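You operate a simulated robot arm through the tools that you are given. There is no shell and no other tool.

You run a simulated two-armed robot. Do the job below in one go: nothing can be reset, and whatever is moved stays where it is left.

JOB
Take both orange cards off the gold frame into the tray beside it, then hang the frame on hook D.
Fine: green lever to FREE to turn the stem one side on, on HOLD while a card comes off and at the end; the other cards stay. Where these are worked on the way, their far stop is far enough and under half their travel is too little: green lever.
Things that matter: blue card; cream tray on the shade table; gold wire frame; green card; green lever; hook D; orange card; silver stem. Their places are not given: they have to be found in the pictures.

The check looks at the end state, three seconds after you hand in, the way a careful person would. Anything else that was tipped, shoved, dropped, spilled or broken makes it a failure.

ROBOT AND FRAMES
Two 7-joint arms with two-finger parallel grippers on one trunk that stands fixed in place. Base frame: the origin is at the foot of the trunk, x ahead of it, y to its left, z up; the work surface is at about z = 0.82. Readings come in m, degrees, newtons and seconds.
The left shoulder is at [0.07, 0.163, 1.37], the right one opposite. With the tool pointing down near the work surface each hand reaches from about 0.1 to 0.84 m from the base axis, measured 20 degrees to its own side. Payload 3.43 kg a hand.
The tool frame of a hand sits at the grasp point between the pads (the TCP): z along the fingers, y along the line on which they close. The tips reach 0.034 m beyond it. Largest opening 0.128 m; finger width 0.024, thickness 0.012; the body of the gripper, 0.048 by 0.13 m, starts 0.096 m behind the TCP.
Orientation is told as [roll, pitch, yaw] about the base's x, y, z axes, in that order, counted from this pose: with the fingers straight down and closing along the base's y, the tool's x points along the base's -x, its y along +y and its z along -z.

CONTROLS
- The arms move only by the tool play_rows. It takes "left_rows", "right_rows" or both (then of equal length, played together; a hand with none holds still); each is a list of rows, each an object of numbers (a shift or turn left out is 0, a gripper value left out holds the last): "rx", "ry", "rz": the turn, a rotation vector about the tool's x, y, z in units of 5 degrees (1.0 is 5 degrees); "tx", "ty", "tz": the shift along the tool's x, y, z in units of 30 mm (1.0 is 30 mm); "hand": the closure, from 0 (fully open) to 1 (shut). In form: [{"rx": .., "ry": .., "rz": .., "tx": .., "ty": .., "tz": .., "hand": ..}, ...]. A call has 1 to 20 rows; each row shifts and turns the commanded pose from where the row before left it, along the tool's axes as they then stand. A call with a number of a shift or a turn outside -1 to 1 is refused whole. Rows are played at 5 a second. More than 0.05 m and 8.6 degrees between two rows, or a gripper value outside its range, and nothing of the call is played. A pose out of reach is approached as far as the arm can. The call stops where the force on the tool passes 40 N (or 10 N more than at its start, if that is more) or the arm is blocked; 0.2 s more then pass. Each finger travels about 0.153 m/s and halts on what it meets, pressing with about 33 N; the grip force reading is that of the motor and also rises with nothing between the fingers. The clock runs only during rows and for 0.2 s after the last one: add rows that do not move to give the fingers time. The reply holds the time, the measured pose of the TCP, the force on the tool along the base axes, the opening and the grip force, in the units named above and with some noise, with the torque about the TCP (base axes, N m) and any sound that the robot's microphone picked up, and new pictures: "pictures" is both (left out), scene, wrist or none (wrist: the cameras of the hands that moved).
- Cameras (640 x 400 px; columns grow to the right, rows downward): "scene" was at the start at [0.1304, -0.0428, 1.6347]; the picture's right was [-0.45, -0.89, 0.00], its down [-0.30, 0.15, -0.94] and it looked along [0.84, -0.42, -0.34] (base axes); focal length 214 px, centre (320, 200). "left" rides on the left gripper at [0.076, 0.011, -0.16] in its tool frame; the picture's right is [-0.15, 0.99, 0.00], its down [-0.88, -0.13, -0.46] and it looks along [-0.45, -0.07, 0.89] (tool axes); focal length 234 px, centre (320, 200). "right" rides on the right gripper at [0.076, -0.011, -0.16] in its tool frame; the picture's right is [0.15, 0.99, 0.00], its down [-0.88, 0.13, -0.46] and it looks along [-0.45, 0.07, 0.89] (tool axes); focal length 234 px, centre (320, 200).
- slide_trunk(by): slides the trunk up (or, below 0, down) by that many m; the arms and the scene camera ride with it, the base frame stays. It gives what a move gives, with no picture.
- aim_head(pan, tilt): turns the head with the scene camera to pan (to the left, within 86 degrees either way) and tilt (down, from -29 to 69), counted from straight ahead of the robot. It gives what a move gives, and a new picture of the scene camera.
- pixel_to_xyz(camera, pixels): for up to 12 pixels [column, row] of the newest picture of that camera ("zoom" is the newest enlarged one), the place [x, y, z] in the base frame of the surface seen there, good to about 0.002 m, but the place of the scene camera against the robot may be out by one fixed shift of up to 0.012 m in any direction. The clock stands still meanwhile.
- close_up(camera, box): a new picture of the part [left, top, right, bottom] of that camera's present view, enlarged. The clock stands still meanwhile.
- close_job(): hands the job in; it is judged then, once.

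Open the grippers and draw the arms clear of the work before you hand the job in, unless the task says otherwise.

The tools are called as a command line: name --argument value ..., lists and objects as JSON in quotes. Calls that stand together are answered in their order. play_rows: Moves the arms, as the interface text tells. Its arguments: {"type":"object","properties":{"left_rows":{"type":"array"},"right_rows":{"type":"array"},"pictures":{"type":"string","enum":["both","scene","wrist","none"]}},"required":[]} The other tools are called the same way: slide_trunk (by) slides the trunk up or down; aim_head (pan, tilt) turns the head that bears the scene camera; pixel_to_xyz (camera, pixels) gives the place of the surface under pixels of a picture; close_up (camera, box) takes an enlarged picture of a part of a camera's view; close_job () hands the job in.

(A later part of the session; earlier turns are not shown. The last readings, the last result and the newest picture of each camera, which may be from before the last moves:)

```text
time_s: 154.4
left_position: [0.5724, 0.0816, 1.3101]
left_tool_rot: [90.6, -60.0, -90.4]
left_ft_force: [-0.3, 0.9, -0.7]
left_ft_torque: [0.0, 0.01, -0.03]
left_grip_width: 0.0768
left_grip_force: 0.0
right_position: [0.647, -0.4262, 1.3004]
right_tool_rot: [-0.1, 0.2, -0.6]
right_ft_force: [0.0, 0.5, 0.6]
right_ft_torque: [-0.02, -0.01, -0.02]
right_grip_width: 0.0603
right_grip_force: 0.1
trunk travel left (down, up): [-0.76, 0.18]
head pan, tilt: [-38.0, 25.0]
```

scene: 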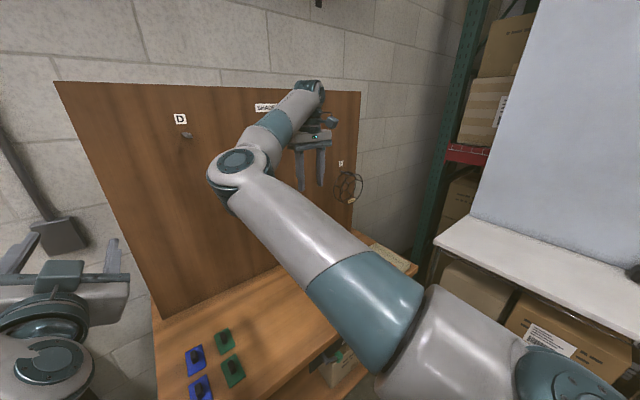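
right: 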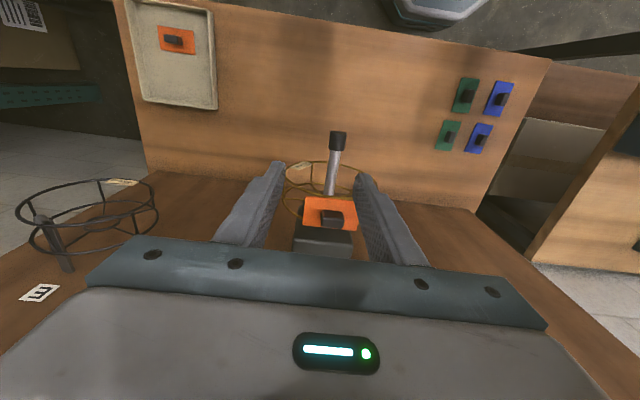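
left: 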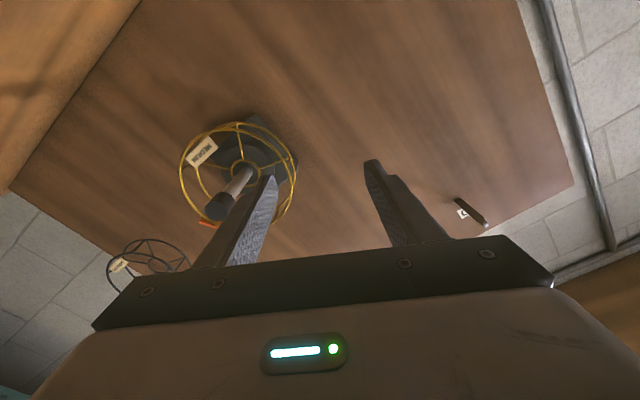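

The second card is at (330,213) with its knob at (332,217). I enlarge and measure.

close_up --camera "right" --box '[270, 120, 390, 270]'

pixel_to_xyz --camera "right" --pixels '[[323, 212], [341, 213], [332, 211], [332, 219], [308, 200], [355, 203], [306, 225], [332, 224], [342, 222], [322, 221]]'

```text
2.67 times, centred on (330, 195) of right
```

zoom: 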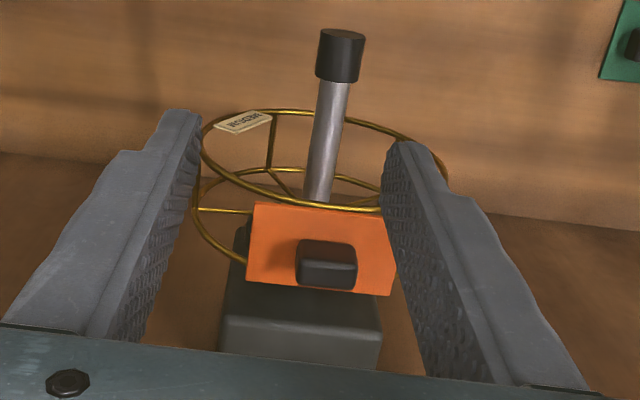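

```text
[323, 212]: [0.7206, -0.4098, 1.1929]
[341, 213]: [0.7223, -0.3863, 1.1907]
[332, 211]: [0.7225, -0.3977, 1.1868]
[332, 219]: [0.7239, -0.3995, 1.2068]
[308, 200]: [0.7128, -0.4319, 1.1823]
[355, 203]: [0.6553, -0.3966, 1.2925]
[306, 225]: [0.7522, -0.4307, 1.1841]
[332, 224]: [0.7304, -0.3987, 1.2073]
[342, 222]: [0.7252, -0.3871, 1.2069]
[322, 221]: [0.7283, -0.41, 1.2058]
```

The knob centre is about (0.730,-0.400), top z 1.207. I move above it, then descend to z≈1.222 and grip as with the first card.

play_rows --right_rows '[{"ty": 0.45, "tz": 0.3}, {"ty": 0.43, "tz": 0.3}, {"tx": -0.7}, {"tx": -0.7}, {"tx": -0.7}, {"tx": -0.67}, {}]' --pictures "wrist"

```text
time_s: 156.0
left_position: [0.5736, 0.0806, 1.3107]
left_tool_rot: [90.5, -60.0, -90.4]
left_ft_force: [-0.1, 0.4, -0.8]
left_ft_torque: [0.01, -0.01, -0.02]
left_grip_width: 0.0768
left_grip_force: 0.0
right_position: [0.7306, -0.4021, 1.2815]
right_tool_rot: [-0.1, 0.1, -0.5]
right_ft_force: [0.4, 0.2, -0.1]
right_ft_torque: [-0.02, 0.01, 0.01]
right_grip_width: 0.0604
right_grip_force: 0.0
trunk travel left (down, up): [-0.76, 0.18]
head pan, tilt: [-38.0, 25.0]
```

right: 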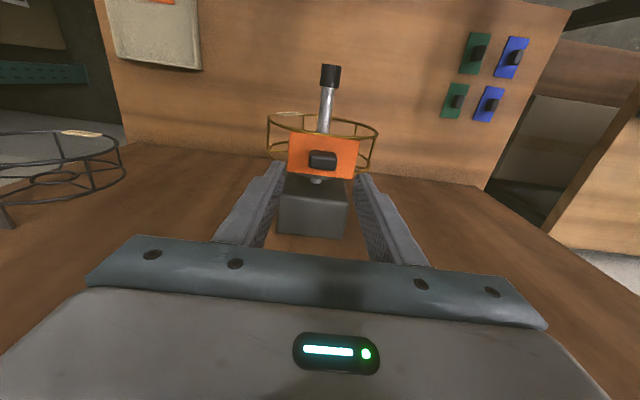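

Aligned. I descend and grip.

play_rows --right_rows '[{"tz": 0.5, "ty": 0.06}, {"tz": 0.5}, {"tz": 0.5}, {"tz": 0.47}, {}, {"hand": 0.8}, {"hand": 1}, {}, {}, {}]' --pictures "wrist"

play_rows --right_rows '[{"tz": -0.2}, {"tz": -0.2}, {"tz": -0.2}, {"tz": -0.3}, {"tz": -0.3}, {"tz": -0.3}]' --pictures "wrist"

```text
time_s: 158.2
left_position: [0.5733, 0.0801, 1.3106]
left_tool_rot: [90.5, -59.9, -90.2]
left_ft_force: [0.3, -0.1, 0.1]
left_ft_torque: [0.0, 0.04, 0.01]
left_grip_width: 0.077
left_grip_force: 0.0
right_position: [0.7294, -0.3992, 1.2216]
right_tool_rot: [0.0, 0.1, -0.6]
right_ft_force: [-0.2, 1.3, -0.3]
right_ft_torque: [0.14, -0.02, 0.06]
right_grip_width: 0.0287
right_grip_force: 32.9
trunk travel left (down, up): [-0.76, 0.18]
head pan, tilt: [-38.0, 25.0]
```

right: 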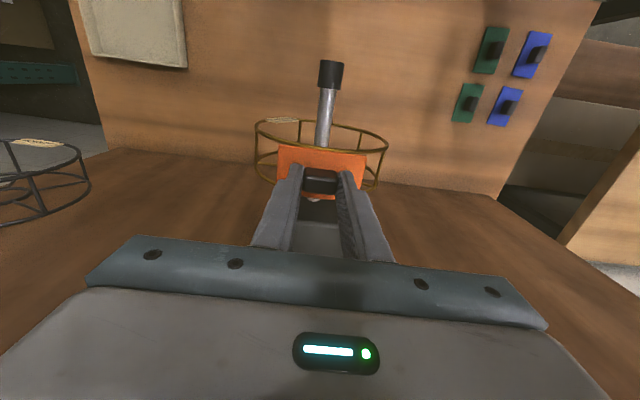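

```text
time_s: 159.6
left_position: [0.5732, 0.0798, 1.3108]
left_tool_rot: [90.5, -60.0, -90.5]
left_ft_force: [-0.3, 0.0, 0.6]
left_ft_torque: [0.01, 0.02, 0.01]
left_grip_width: 0.0766
left_grip_force: 0.0
right_position: [0.7288, -0.4006, 1.2677]
right_tool_rot: [0.0, 0.1, -0.6]
right_ft_force: [0.0, 0.2, -1.2]
right_ft_torque: [0.03, -0.05, -0.02]
right_grip_width: 0.0287
right_grip_force: 32.8
trunk travel left (down, up): [-0.76, 0.18]
head pan, tilt: [-38.0, 25.0]
```

right: 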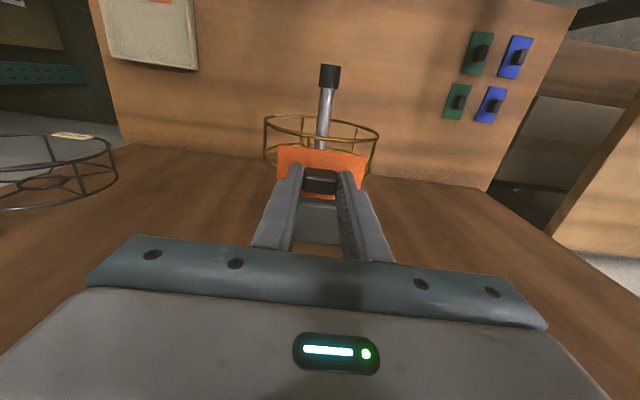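

The second card is off. I raise it, draw back and carry it toward the free part of the tray.

play_rows --right_rows '[{"tz": -0.5, "tx": 0.5}, {"tz": -0.5, "tx": 1}, {"tx": 1}, {"tx": 1}, {"tx": 1}, {"tx": 0.2, "ty": -0.5}, {"ty": -1}, {"ty": -1}, {"ty": -1}, {"ty": -1}, {"ty": -1}, {"ty": -1}, {"ty": -1}, {"ty": -1}, {"ty": -1}]' --pictures "none"

slide_trunk --by -0.18

play_rows --right_rows '[{"ty": -0.7}, {"ty": -0.7}, {"tz": 0.9}, {"tz": 0.9}, {"tz": 0.9}, {"tz": 0.9}, {"tz": 0.9}]' --pictures "both"

```text
time_s: 162.8
left_position: [0.5719, 0.0778, 1.3116]
left_tool_rot: [90.6, -60.0, -90.4]
left_ft_force: [-0.1, 0.1, 0.0]
left_ft_torque: [0.03, 0.04, 0.01]
left_grip_width: 0.0768
left_grip_force: 0.0
right_position: [0.5847, -0.6871, 1.2977]
right_tool_rot: [0.2, 0.0, -0.6]
right_ft_force: [-0.1, 0.5, -1.3]
right_ft_torque: [0.01, 0.0, 0.0]
right_grip_width: 0.0284
right_grip_force: 33.0
trunk travel left (down, up): [-0.76, 0.18]
head pan, tilt: [-38.0, 25.0]
```

```text
time_s: 164.8
left_position: [0.5737, 0.0802, 1.13]
left_tool_rot: [90.4, -60.0, -90.4]
left_ft_force: [0.7, 0.0, -0.5]
left_ft_torque: [0.01, 0.0, 0.0]
left_grip_width: 0.0767
left_grip_force: 0.0
right_position: [0.5834, -0.6843, 1.119]
right_tool_rot: [0.0, 0.1, -0.6]
right_ft_force: [0.2, 0.0, -0.7]
right_ft_torque: [0.0, -0.01, -0.01]
right_grip_width: 0.0288
right_grip_force: 32.5
trunk travel left (down, up): [-0.58, 0.36]
head pan, tilt: [-38.0, 25.0]
```

```text
time_s: 166.4
left_position: [0.5733, 0.0803, 1.1303]
left_tool_rot: [90.5, -59.9, -90.3]
left_ft_force: [-0.4, -0.1, 1.1]
left_ft_torque: [0.0, 0.0, 0.05]
left_grip_width: 0.0768
left_grip_force: 0.1
right_position: [0.5821, -0.7275, 0.9834]
right_tool_rot: [0.0, 0.2, -0.6]
right_ft_force: [-0.6, -0.5, 0.6]
right_ft_torque: [0.04, 0.0, 0.0]
right_grip_width: 0.0286
right_grip_force: 32.5
trunk travel left (down, up): [-0.58, 0.36]
head pan, tilt: [-38.0, 25.0]
```

scene: 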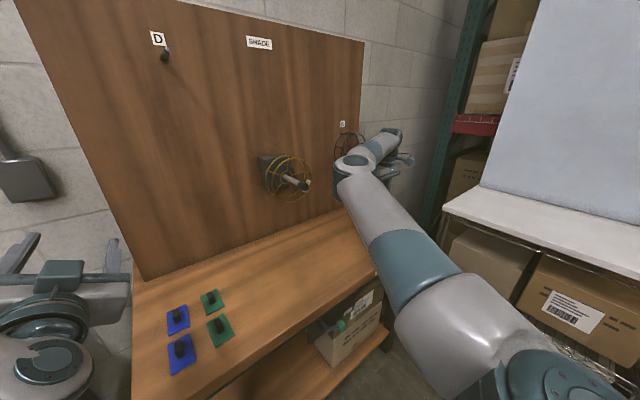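
right: 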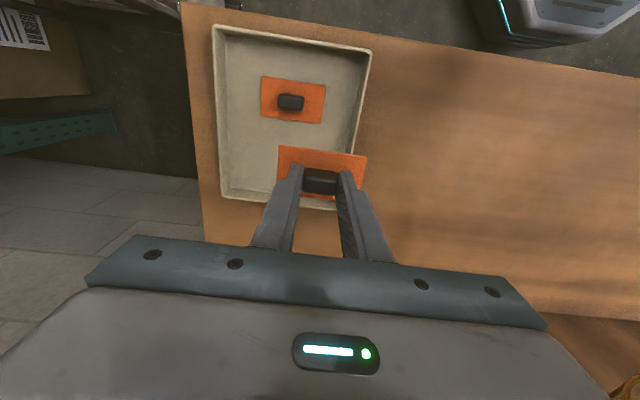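

Both tray positions are visible: card 1 at (293,100), the free area toward (290,165). I measure card 1's far edge and the tray's walls.

pixel_to_xyz --camera "right" --pixels '[[264, 117], [317, 122], [266, 80], [322, 88], [357, 130], [228, 185], [365, 80], [350, 60], [232, 195]]'

```text
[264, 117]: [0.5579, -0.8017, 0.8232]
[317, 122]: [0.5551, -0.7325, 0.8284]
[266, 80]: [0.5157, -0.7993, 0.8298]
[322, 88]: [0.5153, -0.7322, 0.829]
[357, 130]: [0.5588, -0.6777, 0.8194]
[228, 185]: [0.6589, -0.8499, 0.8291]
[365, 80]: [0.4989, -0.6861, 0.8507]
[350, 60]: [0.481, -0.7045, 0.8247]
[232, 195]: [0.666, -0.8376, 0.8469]
```

I shift to (0.591,-0.750), lower to z≈0.869 and release.

play_rows --right_rows '[{"tx": -0.3, "ty": -0.75}, {"tz": 0.8}, {"tz": 0.8}, {"tz": 0.8}, {"tz": 0.7}]' --pictures "wrist"

```text
time_s: 167.6
left_position: [0.5723, 0.0797, 1.1306]
left_tool_rot: [90.6, -60.0, -90.3]
left_ft_force: [0.6, 0.8, -1.6]
left_ft_torque: [0.0, 0.0, 0.03]
left_grip_width: 0.0767
left_grip_force: 0.0
right_position: [0.5904, -0.7497, 0.8887]
right_tool_rot: [-0.1, 0.2, -0.6]
right_ft_force: [0.3, 0.2, -0.6]
right_ft_torque: [-0.03, 0.02, -0.02]
right_grip_width: 0.0286
right_grip_force: 32.6
trunk travel left (down, up): [-0.58, 0.36]
head pan, tilt: [-38.0, 25.0]
```

right: 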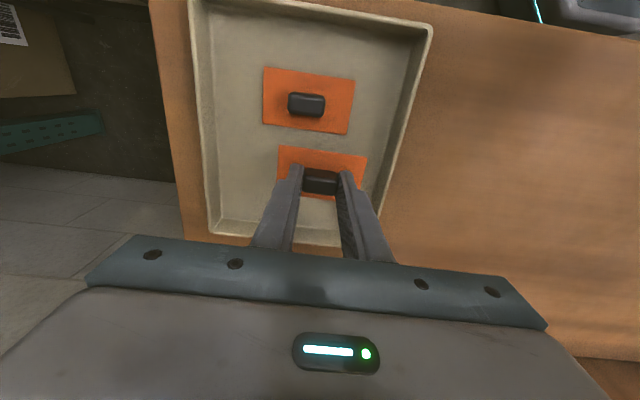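

The card is inside the tray beside card 1 without overlap. I lower the last 19 mm and open slightly, then lift off.

play_rows --right_rows '[{"tz": 0.4}, {"tz": 0.2}, {"tz": 0.05}, {}, {"hand": 0.75}, {"hand": 0.65}, {}, {}, {"tz": -0.4}, {"tz": -0.8}, {"tz": -1}, {"tz": -1}, {"tz": -1}]' --pictures "wrist"

```text
time_s: 170.4
left_position: [0.5715, 0.0818, 1.1313]
left_tool_rot: [90.7, -60.1, -90.3]
left_ft_force: [0.6, -0.1, 0.0]
left_ft_torque: [0.03, -0.03, -0.01]
left_grip_width: 0.0771
left_grip_force: 0.1
right_position: [0.5933, -0.7477, 0.9978]
right_tool_rot: [0.0, 0.1, -0.6]
right_ft_force: [0.4, 1.5, 0.9]
right_ft_torque: [-0.01, -0.06, 0.0]
right_grip_width: 0.0448
right_grip_force: 0.0
trunk travel left (down, up): [-0.58, 0.36]
head pan, tilt: [-38.0, 25.0]
```

right: 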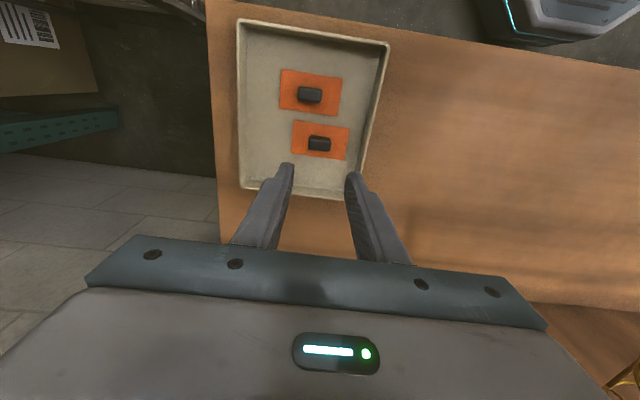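

Both cards lie flat in the tray. Now I study the bare frame and hook D.

close_up --camera "scene" --box '[245, 140, 325, 210]'

close_up --camera "scene" --box '[130, 20, 200, 80]'

close_up --camera "scene" --box '[320, 110, 380, 180]'

```text
5.71 times, centred on (285, 175) of scene
```

zoom: 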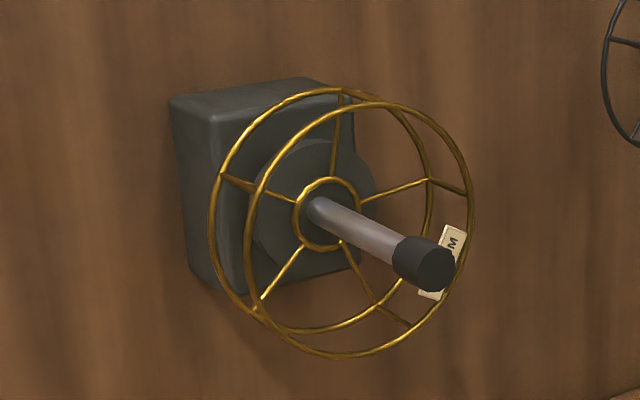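

```text
6.67 times, centred on (165, 50) of scene
```

zoom: 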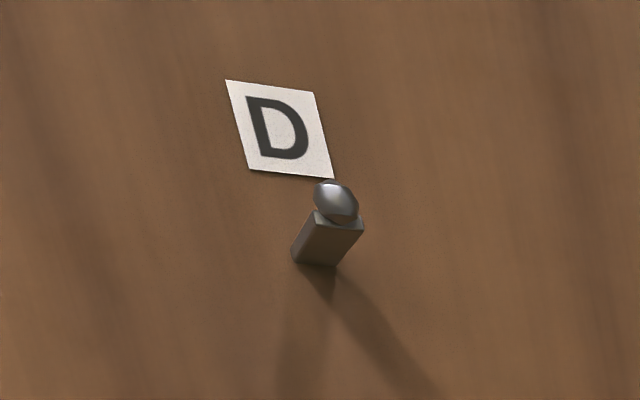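

```text
5.71 times, centred on (350, 145) of scene
```

zoom: 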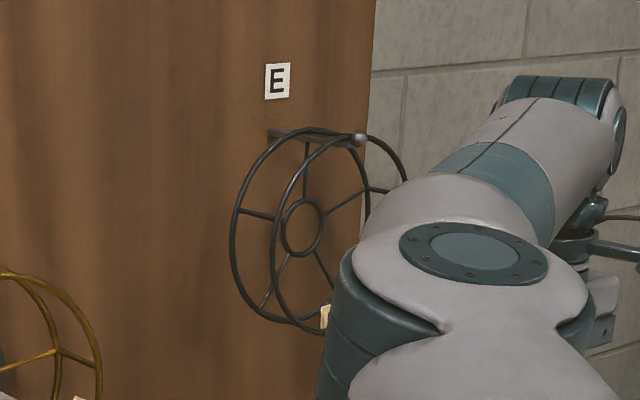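

The black frame on hook E hangs by its rims over a square peg with a ball end, with the peg just under the top of both rings, so the gold frame should hang the same way on D. I bring the right hand above the frame to measure its spokes and rods.

slide_trunk --by 0.18

play_rows --right_rows '[{"tz": -1}, {"tz": -1}, {"tz": -1}, {"ty": 1, "tx": 0.4}, {"ty": 1, "tx": 0.2}, {"ty": 1}, {"ty": 1}, {"ty": 1}, {"ty": 1}, {"ty": 1}, {"ty": 1}, {"ty": 1}, {"ty": 1}]' --pictures "both"

```text
time_s: 172.4
left_position: [0.5728, 0.0798, 1.3108]
left_tool_rot: [90.5, -59.9, -90.3]
left_ft_force: [-0.4, -0.6, 0.5]
left_ft_torque: [-0.04, -0.01, -0.02]
left_grip_width: 0.0769
left_grip_force: 0.0
right_position: [0.5941, -0.7492, 1.1759]
right_tool_rot: [0.1, 0.2, -0.6]
right_ft_force: [-0.1, -0.3, 0.0]
right_ft_torque: [0.0, -0.01, -0.01]
right_grip_width: 0.0446
right_grip_force: 0.0
trunk travel left (down, up): [-0.76, 0.18]
head pan, tilt: [-38.0, 25.0]
```

```text
time_s: 175.2
left_position: [0.5729, 0.0826, 1.3109]
left_tool_rot: [90.5, -60.0, -90.3]
left_ft_force: [0.2, -0.1, 0.5]
left_ft_torque: [0.0, -0.01, 0.01]
left_grip_width: 0.0768
left_grip_force: 0.0
right_position: [0.5795, -0.4464, 1.267]
right_tool_rot: [-0.1, 0.1, -0.5]
right_ft_force: [-0.9, 0.3, 0.1]
right_ft_torque: [-0.03, 0.01, -0.02]
right_grip_width: 0.0446
right_grip_force: 0.1
trunk travel left (down, up): [-0.76, 0.18]
head pan, tilt: [-38.0, 25.0]
```

scene: 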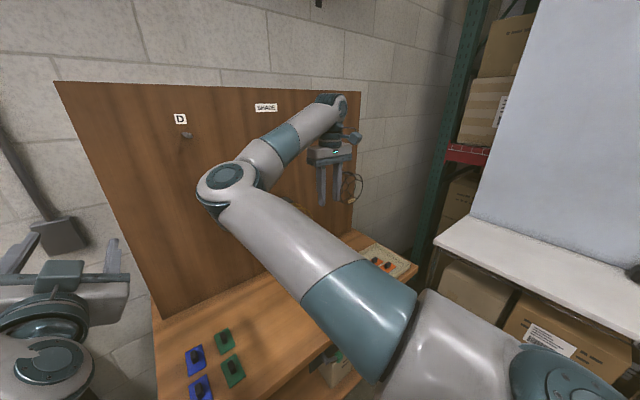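
right: 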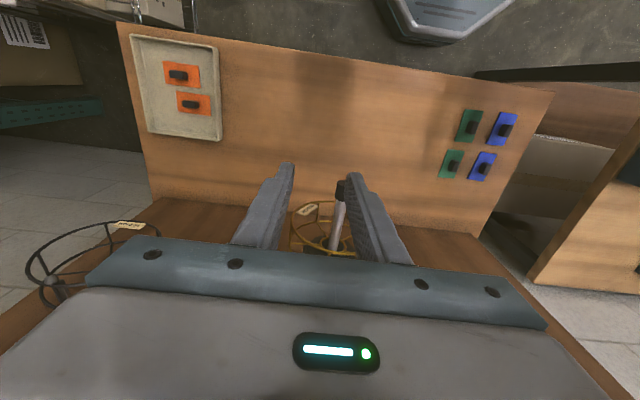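

The frame is partly hidden by the fingers; I open them, go forward and slightly up for a clear view.

play_rows --right_rows '[{"tz": -0.5, "ty": 0.5, "hand": 0.1}, {"tz": -0.5, "ty": 0.5}, {"tx": -0.8, "ty": 0.4}, {"tx": -0.8}, {"tx": -0.6}]' --pictures "wrist"

close_up --camera "right" --box '[240, 100, 400, 260]'

```text
time_s: 176.4
left_position: [0.5735, 0.0812, 1.3102]
left_tool_rot: [90.5, -60.0, -90.5]
left_ft_force: [0.8, -1.2, 0.3]
left_ft_torque: [0.01, -0.03, -0.04]
left_grip_width: 0.077
left_grip_force: 0.0
right_position: [0.6455, -0.4064, 1.2968]
right_tool_rot: [0.0, 0.2, -0.6]
right_ft_force: [-1.2, 1.6, 0.2]
right_ft_torque: [0.0, 0.02, 0.0]
right_grip_width: 0.1151
right_grip_force: 0.0
trunk travel left (down, up): [-0.76, 0.18]
head pan, tilt: [-38.0, 25.0]
```

right: 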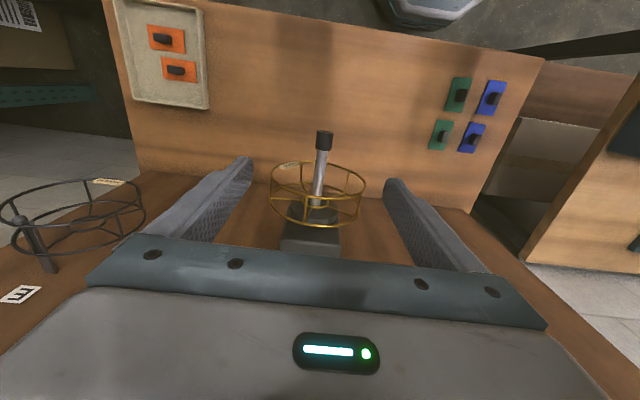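

```text
2.50 times, centred on (320, 180) of right
```

zoom: 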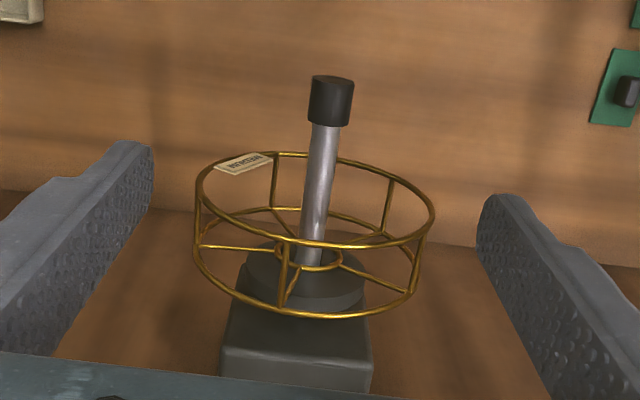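

The top rod runs from (285,243) to (283,305) in the zoom, with its spoke beside it. I read its points and the rings.

pixel_to_xyz --camera "zoom" --pixels '[[285, 245], [285, 260], [283, 275], [282, 290], [282, 304], [294, 278], [330, 245], [330, 316], [240, 228], [240, 300], [198, 225], [413, 265]]'

pixel_to_xyz --camera "zoom" --pixels '[[311, 244], [302, 315], [265, 237], [320, 266], [300, 265], [340, 258], [250, 265], [345, 300], [288, 292], [315, 150], [318, 200], [300, 350]]'

```text
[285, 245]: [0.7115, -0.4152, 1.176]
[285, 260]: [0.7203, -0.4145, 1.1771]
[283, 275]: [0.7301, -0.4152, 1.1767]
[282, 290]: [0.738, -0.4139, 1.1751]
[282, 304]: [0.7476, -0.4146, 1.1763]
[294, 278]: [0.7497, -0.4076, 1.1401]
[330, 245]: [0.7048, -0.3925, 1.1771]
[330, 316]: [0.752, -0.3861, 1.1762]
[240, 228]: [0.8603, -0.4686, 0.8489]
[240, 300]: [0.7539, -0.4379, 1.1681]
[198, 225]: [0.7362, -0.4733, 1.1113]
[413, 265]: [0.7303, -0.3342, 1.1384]
```

```text
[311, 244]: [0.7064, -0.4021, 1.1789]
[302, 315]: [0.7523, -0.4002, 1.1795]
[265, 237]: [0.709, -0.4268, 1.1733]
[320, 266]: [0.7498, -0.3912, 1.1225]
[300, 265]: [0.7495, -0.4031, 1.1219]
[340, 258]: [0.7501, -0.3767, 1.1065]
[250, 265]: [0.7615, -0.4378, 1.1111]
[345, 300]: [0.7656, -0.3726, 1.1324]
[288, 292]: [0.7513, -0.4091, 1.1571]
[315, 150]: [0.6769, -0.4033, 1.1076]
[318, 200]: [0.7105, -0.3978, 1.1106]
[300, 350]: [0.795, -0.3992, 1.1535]
```

The top rod lies at (y -0.415, z 1.176), x 0.71–0.75, with its spoke in the rear plane x≈0.750, 12° right of vertical; axis z≈1.1005, ring radius ≈0.077. I tilt the hand 12° along that spoke and go above it with a 40 mm opening.

play_rows --right_rows '[{"rx": -0.8, "hand": 0.69}, {"rx": -0.8}, {"rx": -0.8}, {"ty": -0.6, "tx": -0.8}, {"ty": -0.57, "tx": -0.8}, {"tx": -0.8}, {"tx": -0.82}, {"tz": 0.6}, {"tz": 0.6}, {"tz": 0.58}, {}]' --pictures "wrist"

close_up --camera "right" --box '[240, 80, 400, 260]'

```text
time_s: 178.8
left_position: [0.5736, 0.081, 1.311]
left_tool_rot: [90.5, -60.1, -90.3]
left_ft_force: [-0.5, -0.1, -0.5]
left_ft_torque: [-0.01, -0.01, 0.03]
left_grip_width: 0.0768
left_grip_force: 0.1
right_position: [0.7394, -0.4309, 1.236]
right_tool_rot: [11.9, 0.0, -0.6]
right_ft_force: [-0.1, -0.1, 0.1]
right_ft_torque: [0.0, 0.03, 0.0]
right_grip_width: 0.0396
right_grip_force: 0.0
trunk travel left (down, up): [-0.76, 0.18]
head pan, tilt: [-38.0, 25.0]
```

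right: 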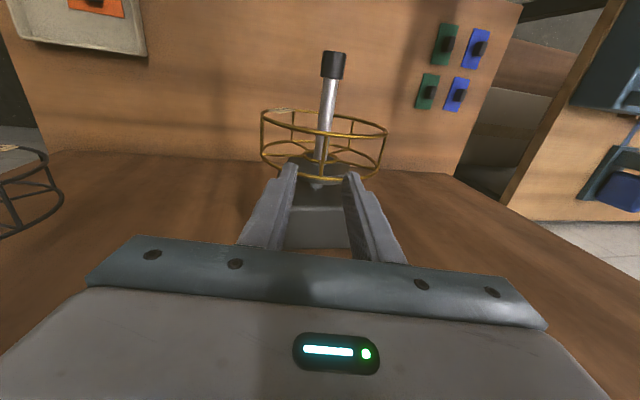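

```text
2.22 times, centred on (320, 170) of right
```

zoom: 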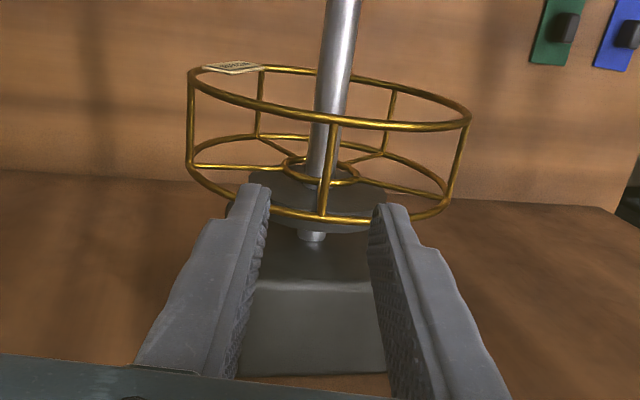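

The rod is centred between the fingers. I descend 57 mm along the spoke and close.

play_rows --right_rows '[{"tz": 0.5, "tx": -0.08}, {"tz": 0.5}, {"tz": 0.5}, {"tz": 0.38}, {}]' --pictures "wrist"

close_up --camera "right" --box '[240, 80, 400, 260]'

```text
time_s: 180.0
left_position: [0.5722, 0.0815, 1.3108]
left_tool_rot: [90.6, -60.0, -90.5]
left_ft_force: [0.0, -0.6, 0.3]
left_ft_torque: [0.02, 0.0, -0.02]
left_grip_width: 0.0768
left_grip_force: 0.0
right_position: [0.7409, -0.4183, 1.1811]
right_tool_rot: [11.9, 0.1, -0.7]
right_ft_force: [0.0, -0.1, 0.1]
right_ft_torque: [-0.02, -0.01, 0.03]
right_grip_width: 0.0398
right_grip_force: 0.1
trunk travel left (down, up): [-0.76, 0.18]
head pan, tilt: [-38.0, 25.0]
```

right: 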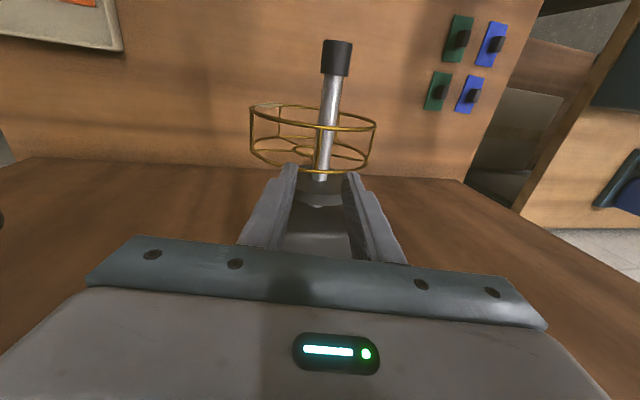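

```text
2.22 times, centred on (320, 170) of right
```

zoom: 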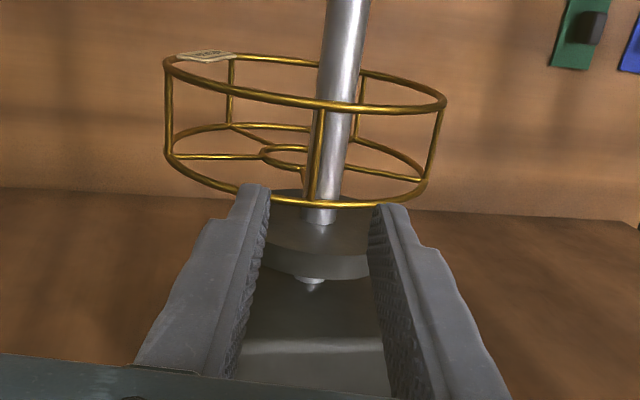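

The frame looks shifted in this nearer view; I check whether it moved by measuring again.

pixel_to_xyz --camera "zoom" --pixels '[[322, 106], [316, 150], [313, 190], [250, 97], [400, 108], [290, 202], [355, 205], [280, 165], [270, 150], [333, 150], [330, 190], [215, 157]]'

close_up --camera "scene" --box '[270, 130, 370, 260]'

```text
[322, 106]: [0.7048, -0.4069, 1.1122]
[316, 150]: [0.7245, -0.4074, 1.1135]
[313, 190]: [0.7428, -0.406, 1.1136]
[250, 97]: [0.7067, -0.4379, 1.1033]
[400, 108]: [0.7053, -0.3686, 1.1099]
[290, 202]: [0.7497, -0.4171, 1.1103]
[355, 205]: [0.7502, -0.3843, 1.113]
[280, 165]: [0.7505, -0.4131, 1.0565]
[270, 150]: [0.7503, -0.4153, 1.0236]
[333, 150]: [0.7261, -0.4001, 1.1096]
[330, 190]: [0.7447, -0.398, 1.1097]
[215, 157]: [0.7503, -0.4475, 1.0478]
```

```text
3.08 times, centred on (320, 195) of scene
```

zoom: 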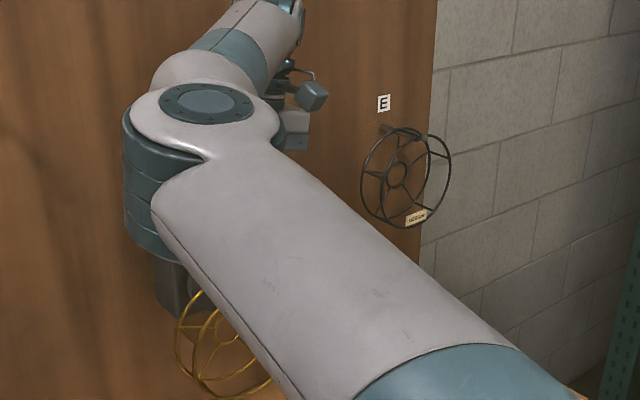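

Measured again, the frame has dropped: its ring tops are now at z≈1.114 resting on the stem (stem axis 1.10), centre about z 1.038, so it hangs by its rings on the stem, no longer seated on the hub. The fingers are free of it; I lift the hand, straighten it and look before gripping anew.

play_rows --right_rows '[{"tz": -0.5}, {"tz": -0.7}, {"rx": 0.8}, {"rx": 0.8}, {"rx": 0.8}, {"tx": 0.4, "ty": 0.8, "hand": 0.53}, {}]' --pictures "both"

close_up --camera "right" --box '[220, 80, 420, 260]'

```text
time_s: 181.6
left_position: [0.5727, 0.0804, 1.3104]
left_tool_rot: [90.5, -59.8, -90.5]
left_ft_force: [0.3, -0.6, -0.4]
left_ft_torque: [0.02, 0.0, 0.03]
left_grip_width: 0.0767
left_grip_force: 0.1
right_position: [0.7315, -0.4036, 1.2177]
right_tool_rot: [0.0, 0.2, -0.6]
right_ft_force: [-1.2, -0.7, 0.1]
right_ft_torque: [0.01, 0.02, 0.02]
right_grip_width: 0.06
right_grip_force: 0.0
trunk travel left (down, up): [-0.76, 0.18]
head pan, tilt: [-38.0, 25.0]
```

scene: 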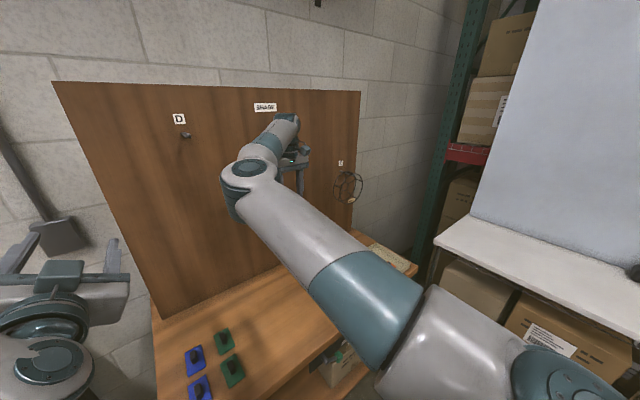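
right: 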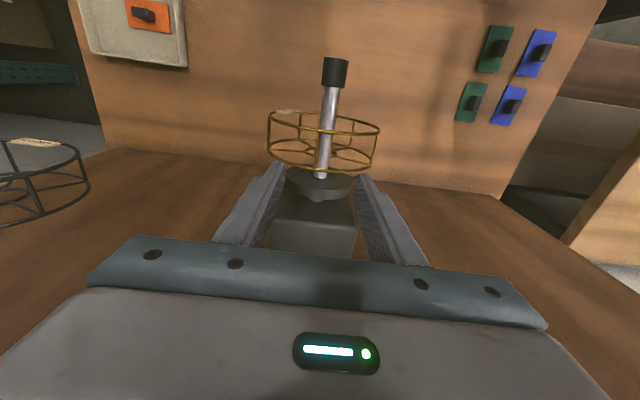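

```text
2.22 times, centred on (320, 170) of right
```

zoom: 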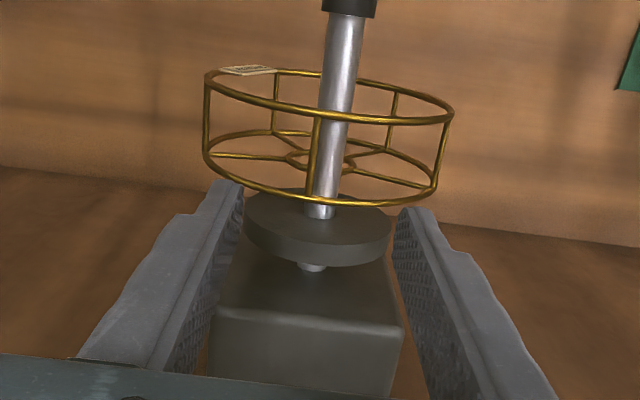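

I re-measure the hanging frame from here.

pixel_to_xyz --camera "zoom" --pixels '[[318, 110], [317, 150], [315, 190], [260, 100], [420, 121], [240, 180], [280, 197], [380, 202], [430, 192], [260, 205], [385, 235], [350, 260]]'

```text
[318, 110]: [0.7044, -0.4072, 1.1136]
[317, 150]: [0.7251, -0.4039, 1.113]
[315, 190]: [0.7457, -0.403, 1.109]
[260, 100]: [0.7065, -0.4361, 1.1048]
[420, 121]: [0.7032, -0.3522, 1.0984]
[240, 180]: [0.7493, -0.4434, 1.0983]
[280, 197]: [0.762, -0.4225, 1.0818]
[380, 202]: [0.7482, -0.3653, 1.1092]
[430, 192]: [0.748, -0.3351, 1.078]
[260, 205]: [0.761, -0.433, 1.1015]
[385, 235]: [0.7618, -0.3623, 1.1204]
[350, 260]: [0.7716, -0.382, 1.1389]
```

The frame hangs steadily (front ring x 0.705, rear 0.749, centre y -0.399, z 1.037). To make room behind the rear ring, I straddle the stem with the fingers between the rings and will drag the frame a few cm toward the robot.

play_rows --right_rows '[{"tx": 0.15, "ty": 0.12}, {"tz": 0.6}, {"tz": 0.6}, {"tz": 0.6}, {"tz": 0.6}, {"tz": 0.6}, {"tz": 0.28}, {}]' --pictures "wrist"

close_up --camera "right" --box '[220, 60, 420, 240]'

```text
time_s: 183.1
left_position: [0.5693, 0.0824, 1.3123]
left_tool_rot: [90.8, -60.2, -90.6]
left_ft_force: [0.0, -0.1, 0.5]
left_ft_torque: [-0.03, -0.01, 0.03]
left_grip_width: 0.0768
left_grip_force: 0.1
right_position: [0.7292, -0.3977, 1.14]
right_tool_rot: [-0.7, -1.1, -0.5]
right_ft_force: [-10.1, 8.5, 31.3]
right_ft_torque: [0.21, 0.59, 0.02]
right_grip_width: 0.0667
right_grip_force: 6.0
trunk travel left (down, up): [-0.76, 0.18]
head pan, tilt: [-38.0, 25.0]
stopped in row 7 (right hand): the force on the tool passed its limit at 71 N (the readings are from after the stop); the commanded pose is now the measured one
```

right: 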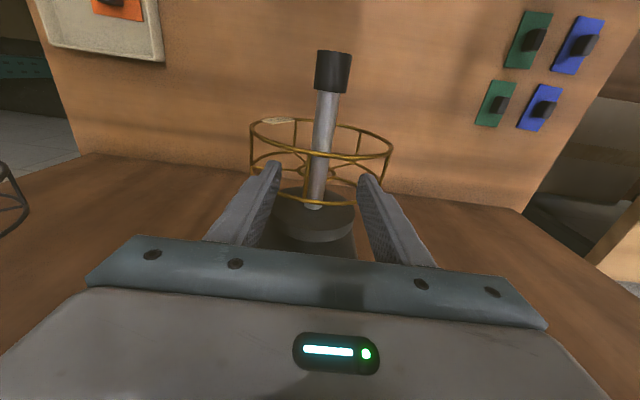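

```text
2.22 times, centred on (320, 150) of right
```

zoom: 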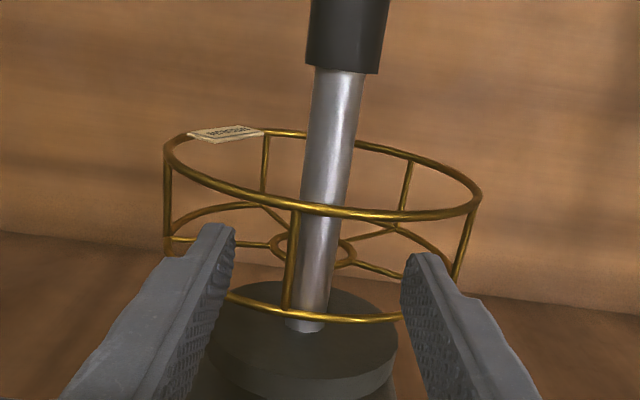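

The fingers met something solid between the rings at z≈1.106 (the rim acts as a closed band), so dragging that way is out. I lift off at once and check the frame.

play_rows --right_rows '[{"tz": -0.4}, {"tz": -0.8}, {"tz": -1}, {"tz": -1}]' --pictures "wrist"

close_up --camera "right" --box '[220, 60, 420, 240]'

```text
time_s: 184.1
left_position: [0.5732, 0.0798, 1.3106]
left_tool_rot: [90.5, -59.9, -90.3]
left_ft_force: [0.7, -0.6, 0.1]
left_ft_torque: [-0.01, 0.02, 0.01]
left_grip_width: 0.0767
left_grip_force: 0.0
right_position: [0.7319, -0.399, 1.2281]
right_tool_rot: [-0.5, -0.7, -0.5]
right_ft_force: [0.6, 0.2, 0.8]
right_ft_torque: [0.01, 0.03, 0.01]
right_grip_width: 0.0602
right_grip_force: 0.1
trunk travel left (down, up): [-0.76, 0.18]
head pan, tilt: [-38.0, 25.0]
```

right: 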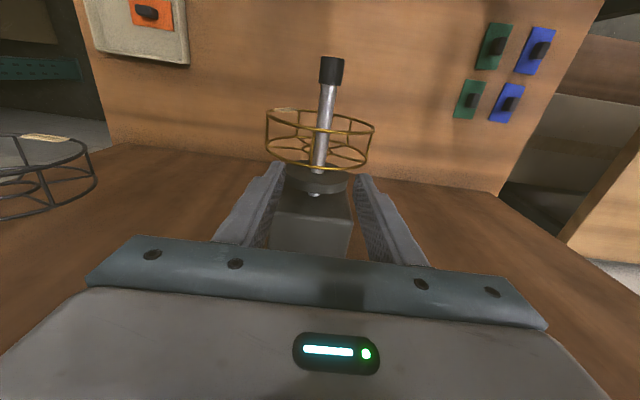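

```text
2.22 times, centred on (320, 150) of right
```

zoom: 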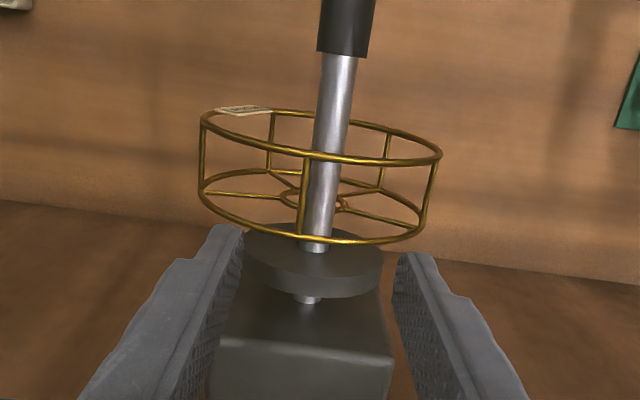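

The frame is still hanging on the stem. I measure its sides, especially the right side (small y) where I intend to pinch both rings axially.

pixel_to_xyz --camera "zoom" --pixels '[[305, 158], [303, 190], [302, 230], [250, 142], [400, 163], [203, 125], [203, 150], [202, 188], [225, 215], [245, 110], [410, 233], [365, 240]]'

aim_head --pan -33 --tilt 15

```text
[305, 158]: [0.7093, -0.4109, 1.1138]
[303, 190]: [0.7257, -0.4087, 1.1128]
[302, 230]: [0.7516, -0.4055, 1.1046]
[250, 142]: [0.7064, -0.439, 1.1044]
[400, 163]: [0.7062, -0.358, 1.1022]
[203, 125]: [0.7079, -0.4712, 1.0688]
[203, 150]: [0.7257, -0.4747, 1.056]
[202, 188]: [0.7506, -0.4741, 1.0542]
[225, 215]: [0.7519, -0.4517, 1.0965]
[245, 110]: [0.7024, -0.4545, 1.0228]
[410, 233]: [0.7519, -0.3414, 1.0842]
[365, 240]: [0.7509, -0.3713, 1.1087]
```

```text
time_s: 184.8
left_position: [0.5734, 0.0811, 1.3107]
left_tool_rot: [90.5, -60.1, -90.4]
left_ft_force: [0.9, 0.4, -0.5]
left_ft_torque: [0.04, 0.01, 0.02]
left_grip_width: 0.0769
left_grip_force: 0.1
right_position: [0.7298, -0.3984, 1.2276]
right_tool_rot: [-0.6, -0.8, -0.6]
right_ft_force: [0.1, 0.6, 0.7]
right_ft_torque: [0.02, 0.05, -0.01]
right_grip_width: 0.0602
right_grip_force: 0.0
trunk travel left (down, up): [-0.76, 0.18]
head pan, tilt: [-33.0, 15.0]
```

scene: 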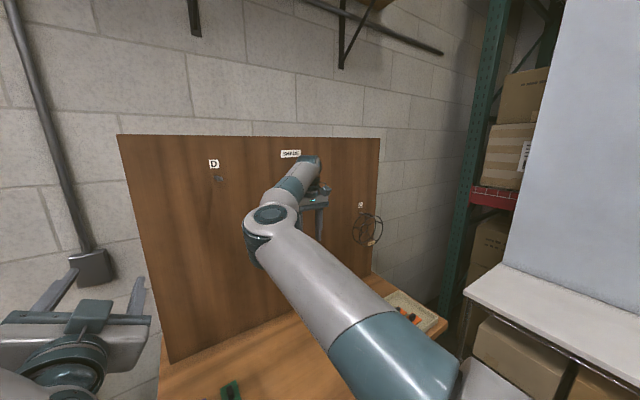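

The front ring is at x 0.7065, the rear at 0.7515, right side at y≈-0.475. I check where exactly the label plate sits, so the front finger avoids it.

close_up --camera "right" --box '[260, 95, 330, 185]'

pixel_to_xyz --camera "right" --pixels '[[276, 109], [285, 110], [296, 110], [290, 108], [280, 111], [300, 111], [268, 120]]'

```text
4.44 times, centred on (295, 140) of right
```

zoom: 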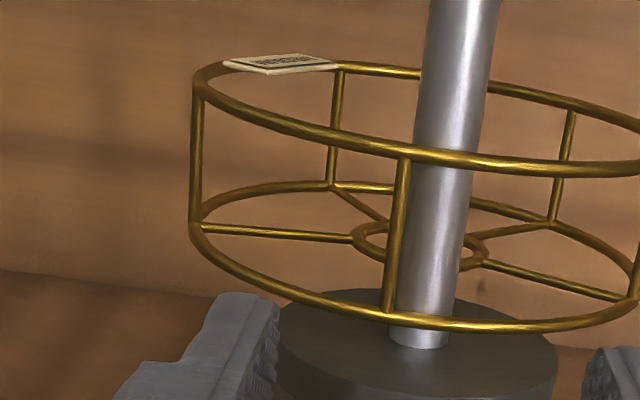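

```text
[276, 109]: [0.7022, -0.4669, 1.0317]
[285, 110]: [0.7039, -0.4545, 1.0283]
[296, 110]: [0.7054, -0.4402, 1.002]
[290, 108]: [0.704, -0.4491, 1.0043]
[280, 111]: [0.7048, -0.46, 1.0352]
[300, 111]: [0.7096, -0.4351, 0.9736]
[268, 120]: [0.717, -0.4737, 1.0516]
```

The label lies below z≈1.037 on that side, so pinching the rings at y≈-0.47 with tips no lower than z≈1.045 is clear of it. I yaw the hand 90° (closing along x) above the right side of the frame.

play_rows --right_rows '[{"ty": -0.8, "hand": 0.41}, {"ty": -0.8}, {"ty": -0.75, "ry": 0.16, "rx": -0.1}, {"rz": -1}, {"rz": -1}, {"rz": -1}, {"rz": -1}, {"rz": -1}, {"rz": -1}, {"rz": -1}, {"rz": -1}, {"rz": -1}]' --pictures "scene"

play_rows --right_rows '[{"rz": -1}, {"rz": -1}, {"rz": -1}, {"rz": -1}, {"rz": -1}, {"rz": -1}, {"rz": -1}, {"rz": -1}, {"rz": -0.9}]' --pictures "both"

```text
time_s: 187.4
left_position: [0.5717, 0.0813, 1.3107]
left_tool_rot: [90.5, -60.0, -90.4]
left_ft_force: [0.7, 0.3, -0.1]
left_ft_torque: [-0.01, 0.0, -0.03]
left_grip_width: 0.0768
left_grip_force: 0.0
right_position: [0.7294, -0.47, 1.2296]
right_tool_rot: [-0.1, 0.0, 44.6]
right_ft_force: [0.1, -0.2, 1.3]
right_ft_torque: [0.01, 0.01, -0.02]
right_grip_width: 0.0753
right_grip_force: 0.0
trunk travel left (down, up): [-0.76, 0.18]
head pan, tilt: [-33.0, 15.0]
```

scene: 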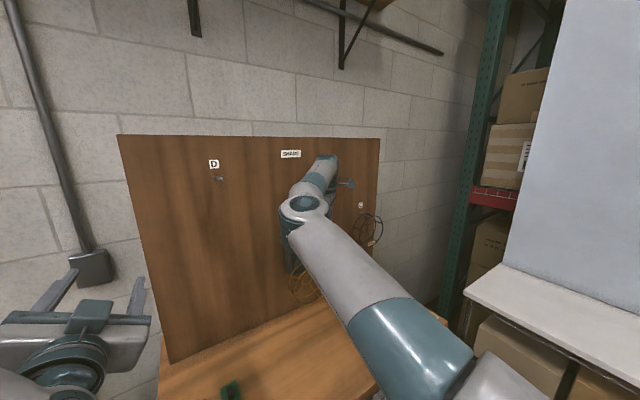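

```text
time_s: 189.4
left_position: [0.573, 0.081, 1.3104]
left_tool_rot: [90.6, -60.1, -90.5]
left_ft_force: [0.7, 0.1, -1.0]
left_ft_torque: [-0.01, 0.0, 0.0]
left_grip_width: 0.0769
left_grip_force: 0.0
right_position: [0.7292, -0.4701, 1.2284]
right_tool_rot: [0.1, 0.0, 89.0]
right_ft_force: [-0.7, 0.6, 1.0]
right_ft_torque: [-0.02, 0.0, -0.02]
right_grip_width: 0.0754
right_grip_force: 0.0
trunk travel left (down, up): [-0.76, 0.18]
head pan, tilt: [-33.0, 15.0]
```

scene: 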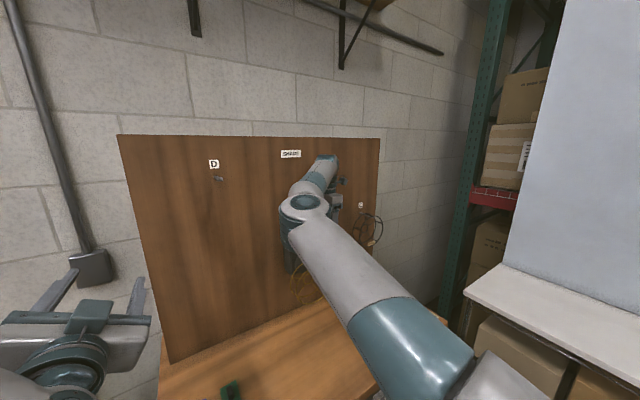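
right: 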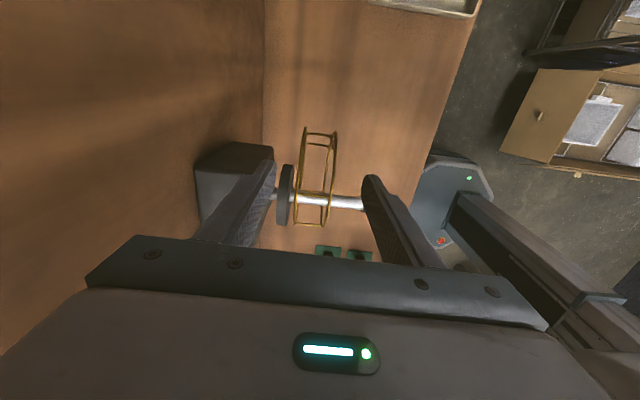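

The hand is yawed; in its picture -y is up and the board is left. I check clearances: housing edge near (235,150), disc (287,190), ring ends (305,132), (333,132).

pixel_to_xyz --camera "right" --pixels '[[235, 147], [265, 150], [262, 160], [284, 170], [291, 168], [290, 190], [305, 135], [333, 135], [302, 160], [334, 165], [318, 200], [298, 215]]'

close_up --camera "right" --box '[180, 100, 420, 260]'

```text
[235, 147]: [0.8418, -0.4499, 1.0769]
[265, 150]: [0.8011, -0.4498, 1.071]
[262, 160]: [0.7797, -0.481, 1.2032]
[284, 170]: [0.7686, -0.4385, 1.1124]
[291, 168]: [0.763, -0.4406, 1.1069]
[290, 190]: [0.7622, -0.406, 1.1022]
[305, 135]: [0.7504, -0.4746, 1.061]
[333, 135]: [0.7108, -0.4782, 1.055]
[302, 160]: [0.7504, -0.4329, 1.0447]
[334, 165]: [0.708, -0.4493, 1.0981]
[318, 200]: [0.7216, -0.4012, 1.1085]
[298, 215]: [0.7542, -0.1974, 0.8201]
```

```text
2.50 times, centred on (300, 180) of right
```

zoom: 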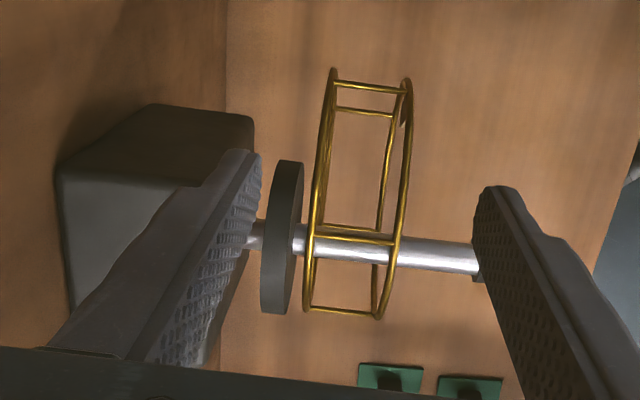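

Clear: housing and disc end at y≈-0.45/-0.44. I descend in two stages along the ring's right side.

play_rows --right_rows '[{"tz": 0.8}, {"tz": 0.8}, {"tz": 0.8}, {"tz": 0.8}, {"tz": 0.6}, {}]' --pictures "wrist"

close_up --camera "right" --box '[180, 60, 420, 240]'

```text
time_s: 190.8
left_position: [0.5733, 0.0803, 1.3105]
left_tool_rot: [90.6, -60.0, -90.3]
left_ft_force: [0.4, 0.2, -0.1]
left_ft_torque: [-0.01, 0.03, -0.03]
left_grip_width: 0.0768
left_grip_force: 0.1
right_position: [0.729, -0.4696, 1.115]
right_tool_rot: [0.1, 0.0, 89.0]
right_ft_force: [-0.3, -0.5, 0.9]
right_ft_torque: [0.05, 0.01, -0.01]
right_grip_width: 0.0755
right_grip_force: 0.1
trunk travel left (down, up): [-0.76, 0.18]
head pan, tilt: [-33.0, 15.0]
```

right: 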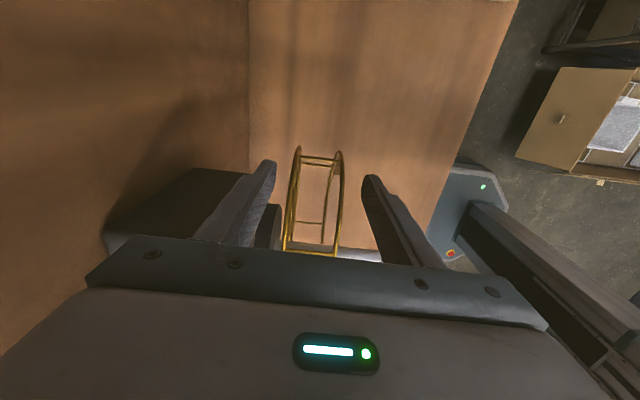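

```text
2.22 times, centred on (300, 150) of right
```

zoom: 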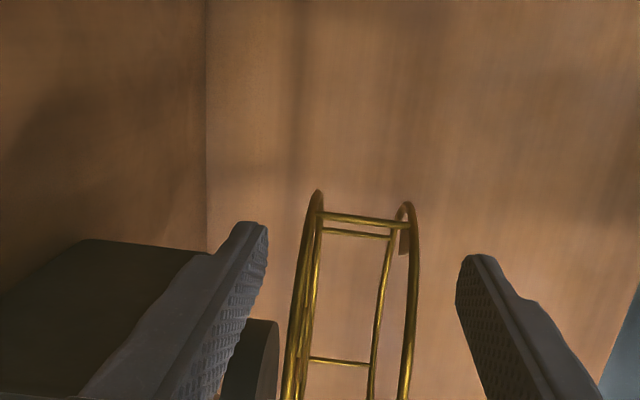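

The rings lie centred between the fingers. I descend the last 36 mm and close.

play_rows --right_rows '[{"tz": 0.4}, {"tz": 0.4}, {"tz": 0.4}, {}, {"hand": 0.5}, {"hand": 0.56}, {"hand": 0.6}, {"hand": 0.65}, {"hand": 0.8}, {"hand": 1}, {}, {}]' --pictures "wrist"

close_up --camera "right" --box '[180, 60, 420, 240]'

```text
time_s: 193.4
left_position: [0.5729, 0.0804, 1.3108]
left_tool_rot: [90.5, -60.0, -90.4]
left_ft_force: [-0.4, -0.4, -0.3]
left_ft_torque: [0.01, 0.01, 0.01]
left_grip_width: 0.0771
left_grip_force: 0.1
right_position: [0.7293, -0.468, 1.0792]
right_tool_rot: [0.0, 0.0, 89.0]
right_ft_force: [-0.4, 0.6, -0.2]
right_ft_torque: [-0.03, -0.02, 0.02]
right_grip_width: 0.0487
right_grip_force: 33.0
trunk travel left (down, up): [-0.76, 0.18]
head pan, tilt: [-33.0, 15.0]
```

right: 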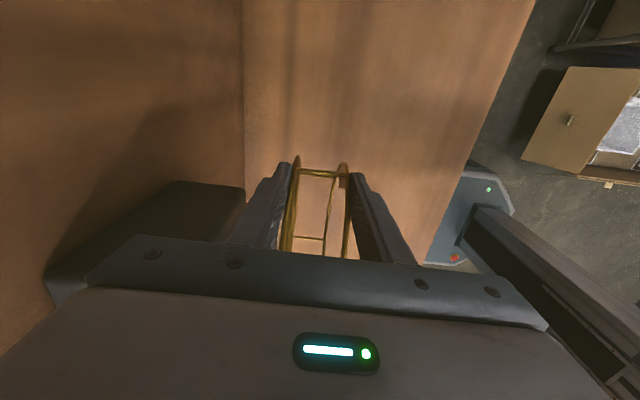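

```text
2.22 times, centred on (300, 150) of right
```

zoom: 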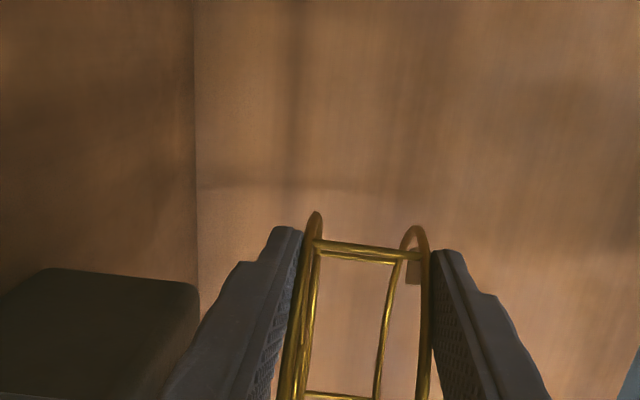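

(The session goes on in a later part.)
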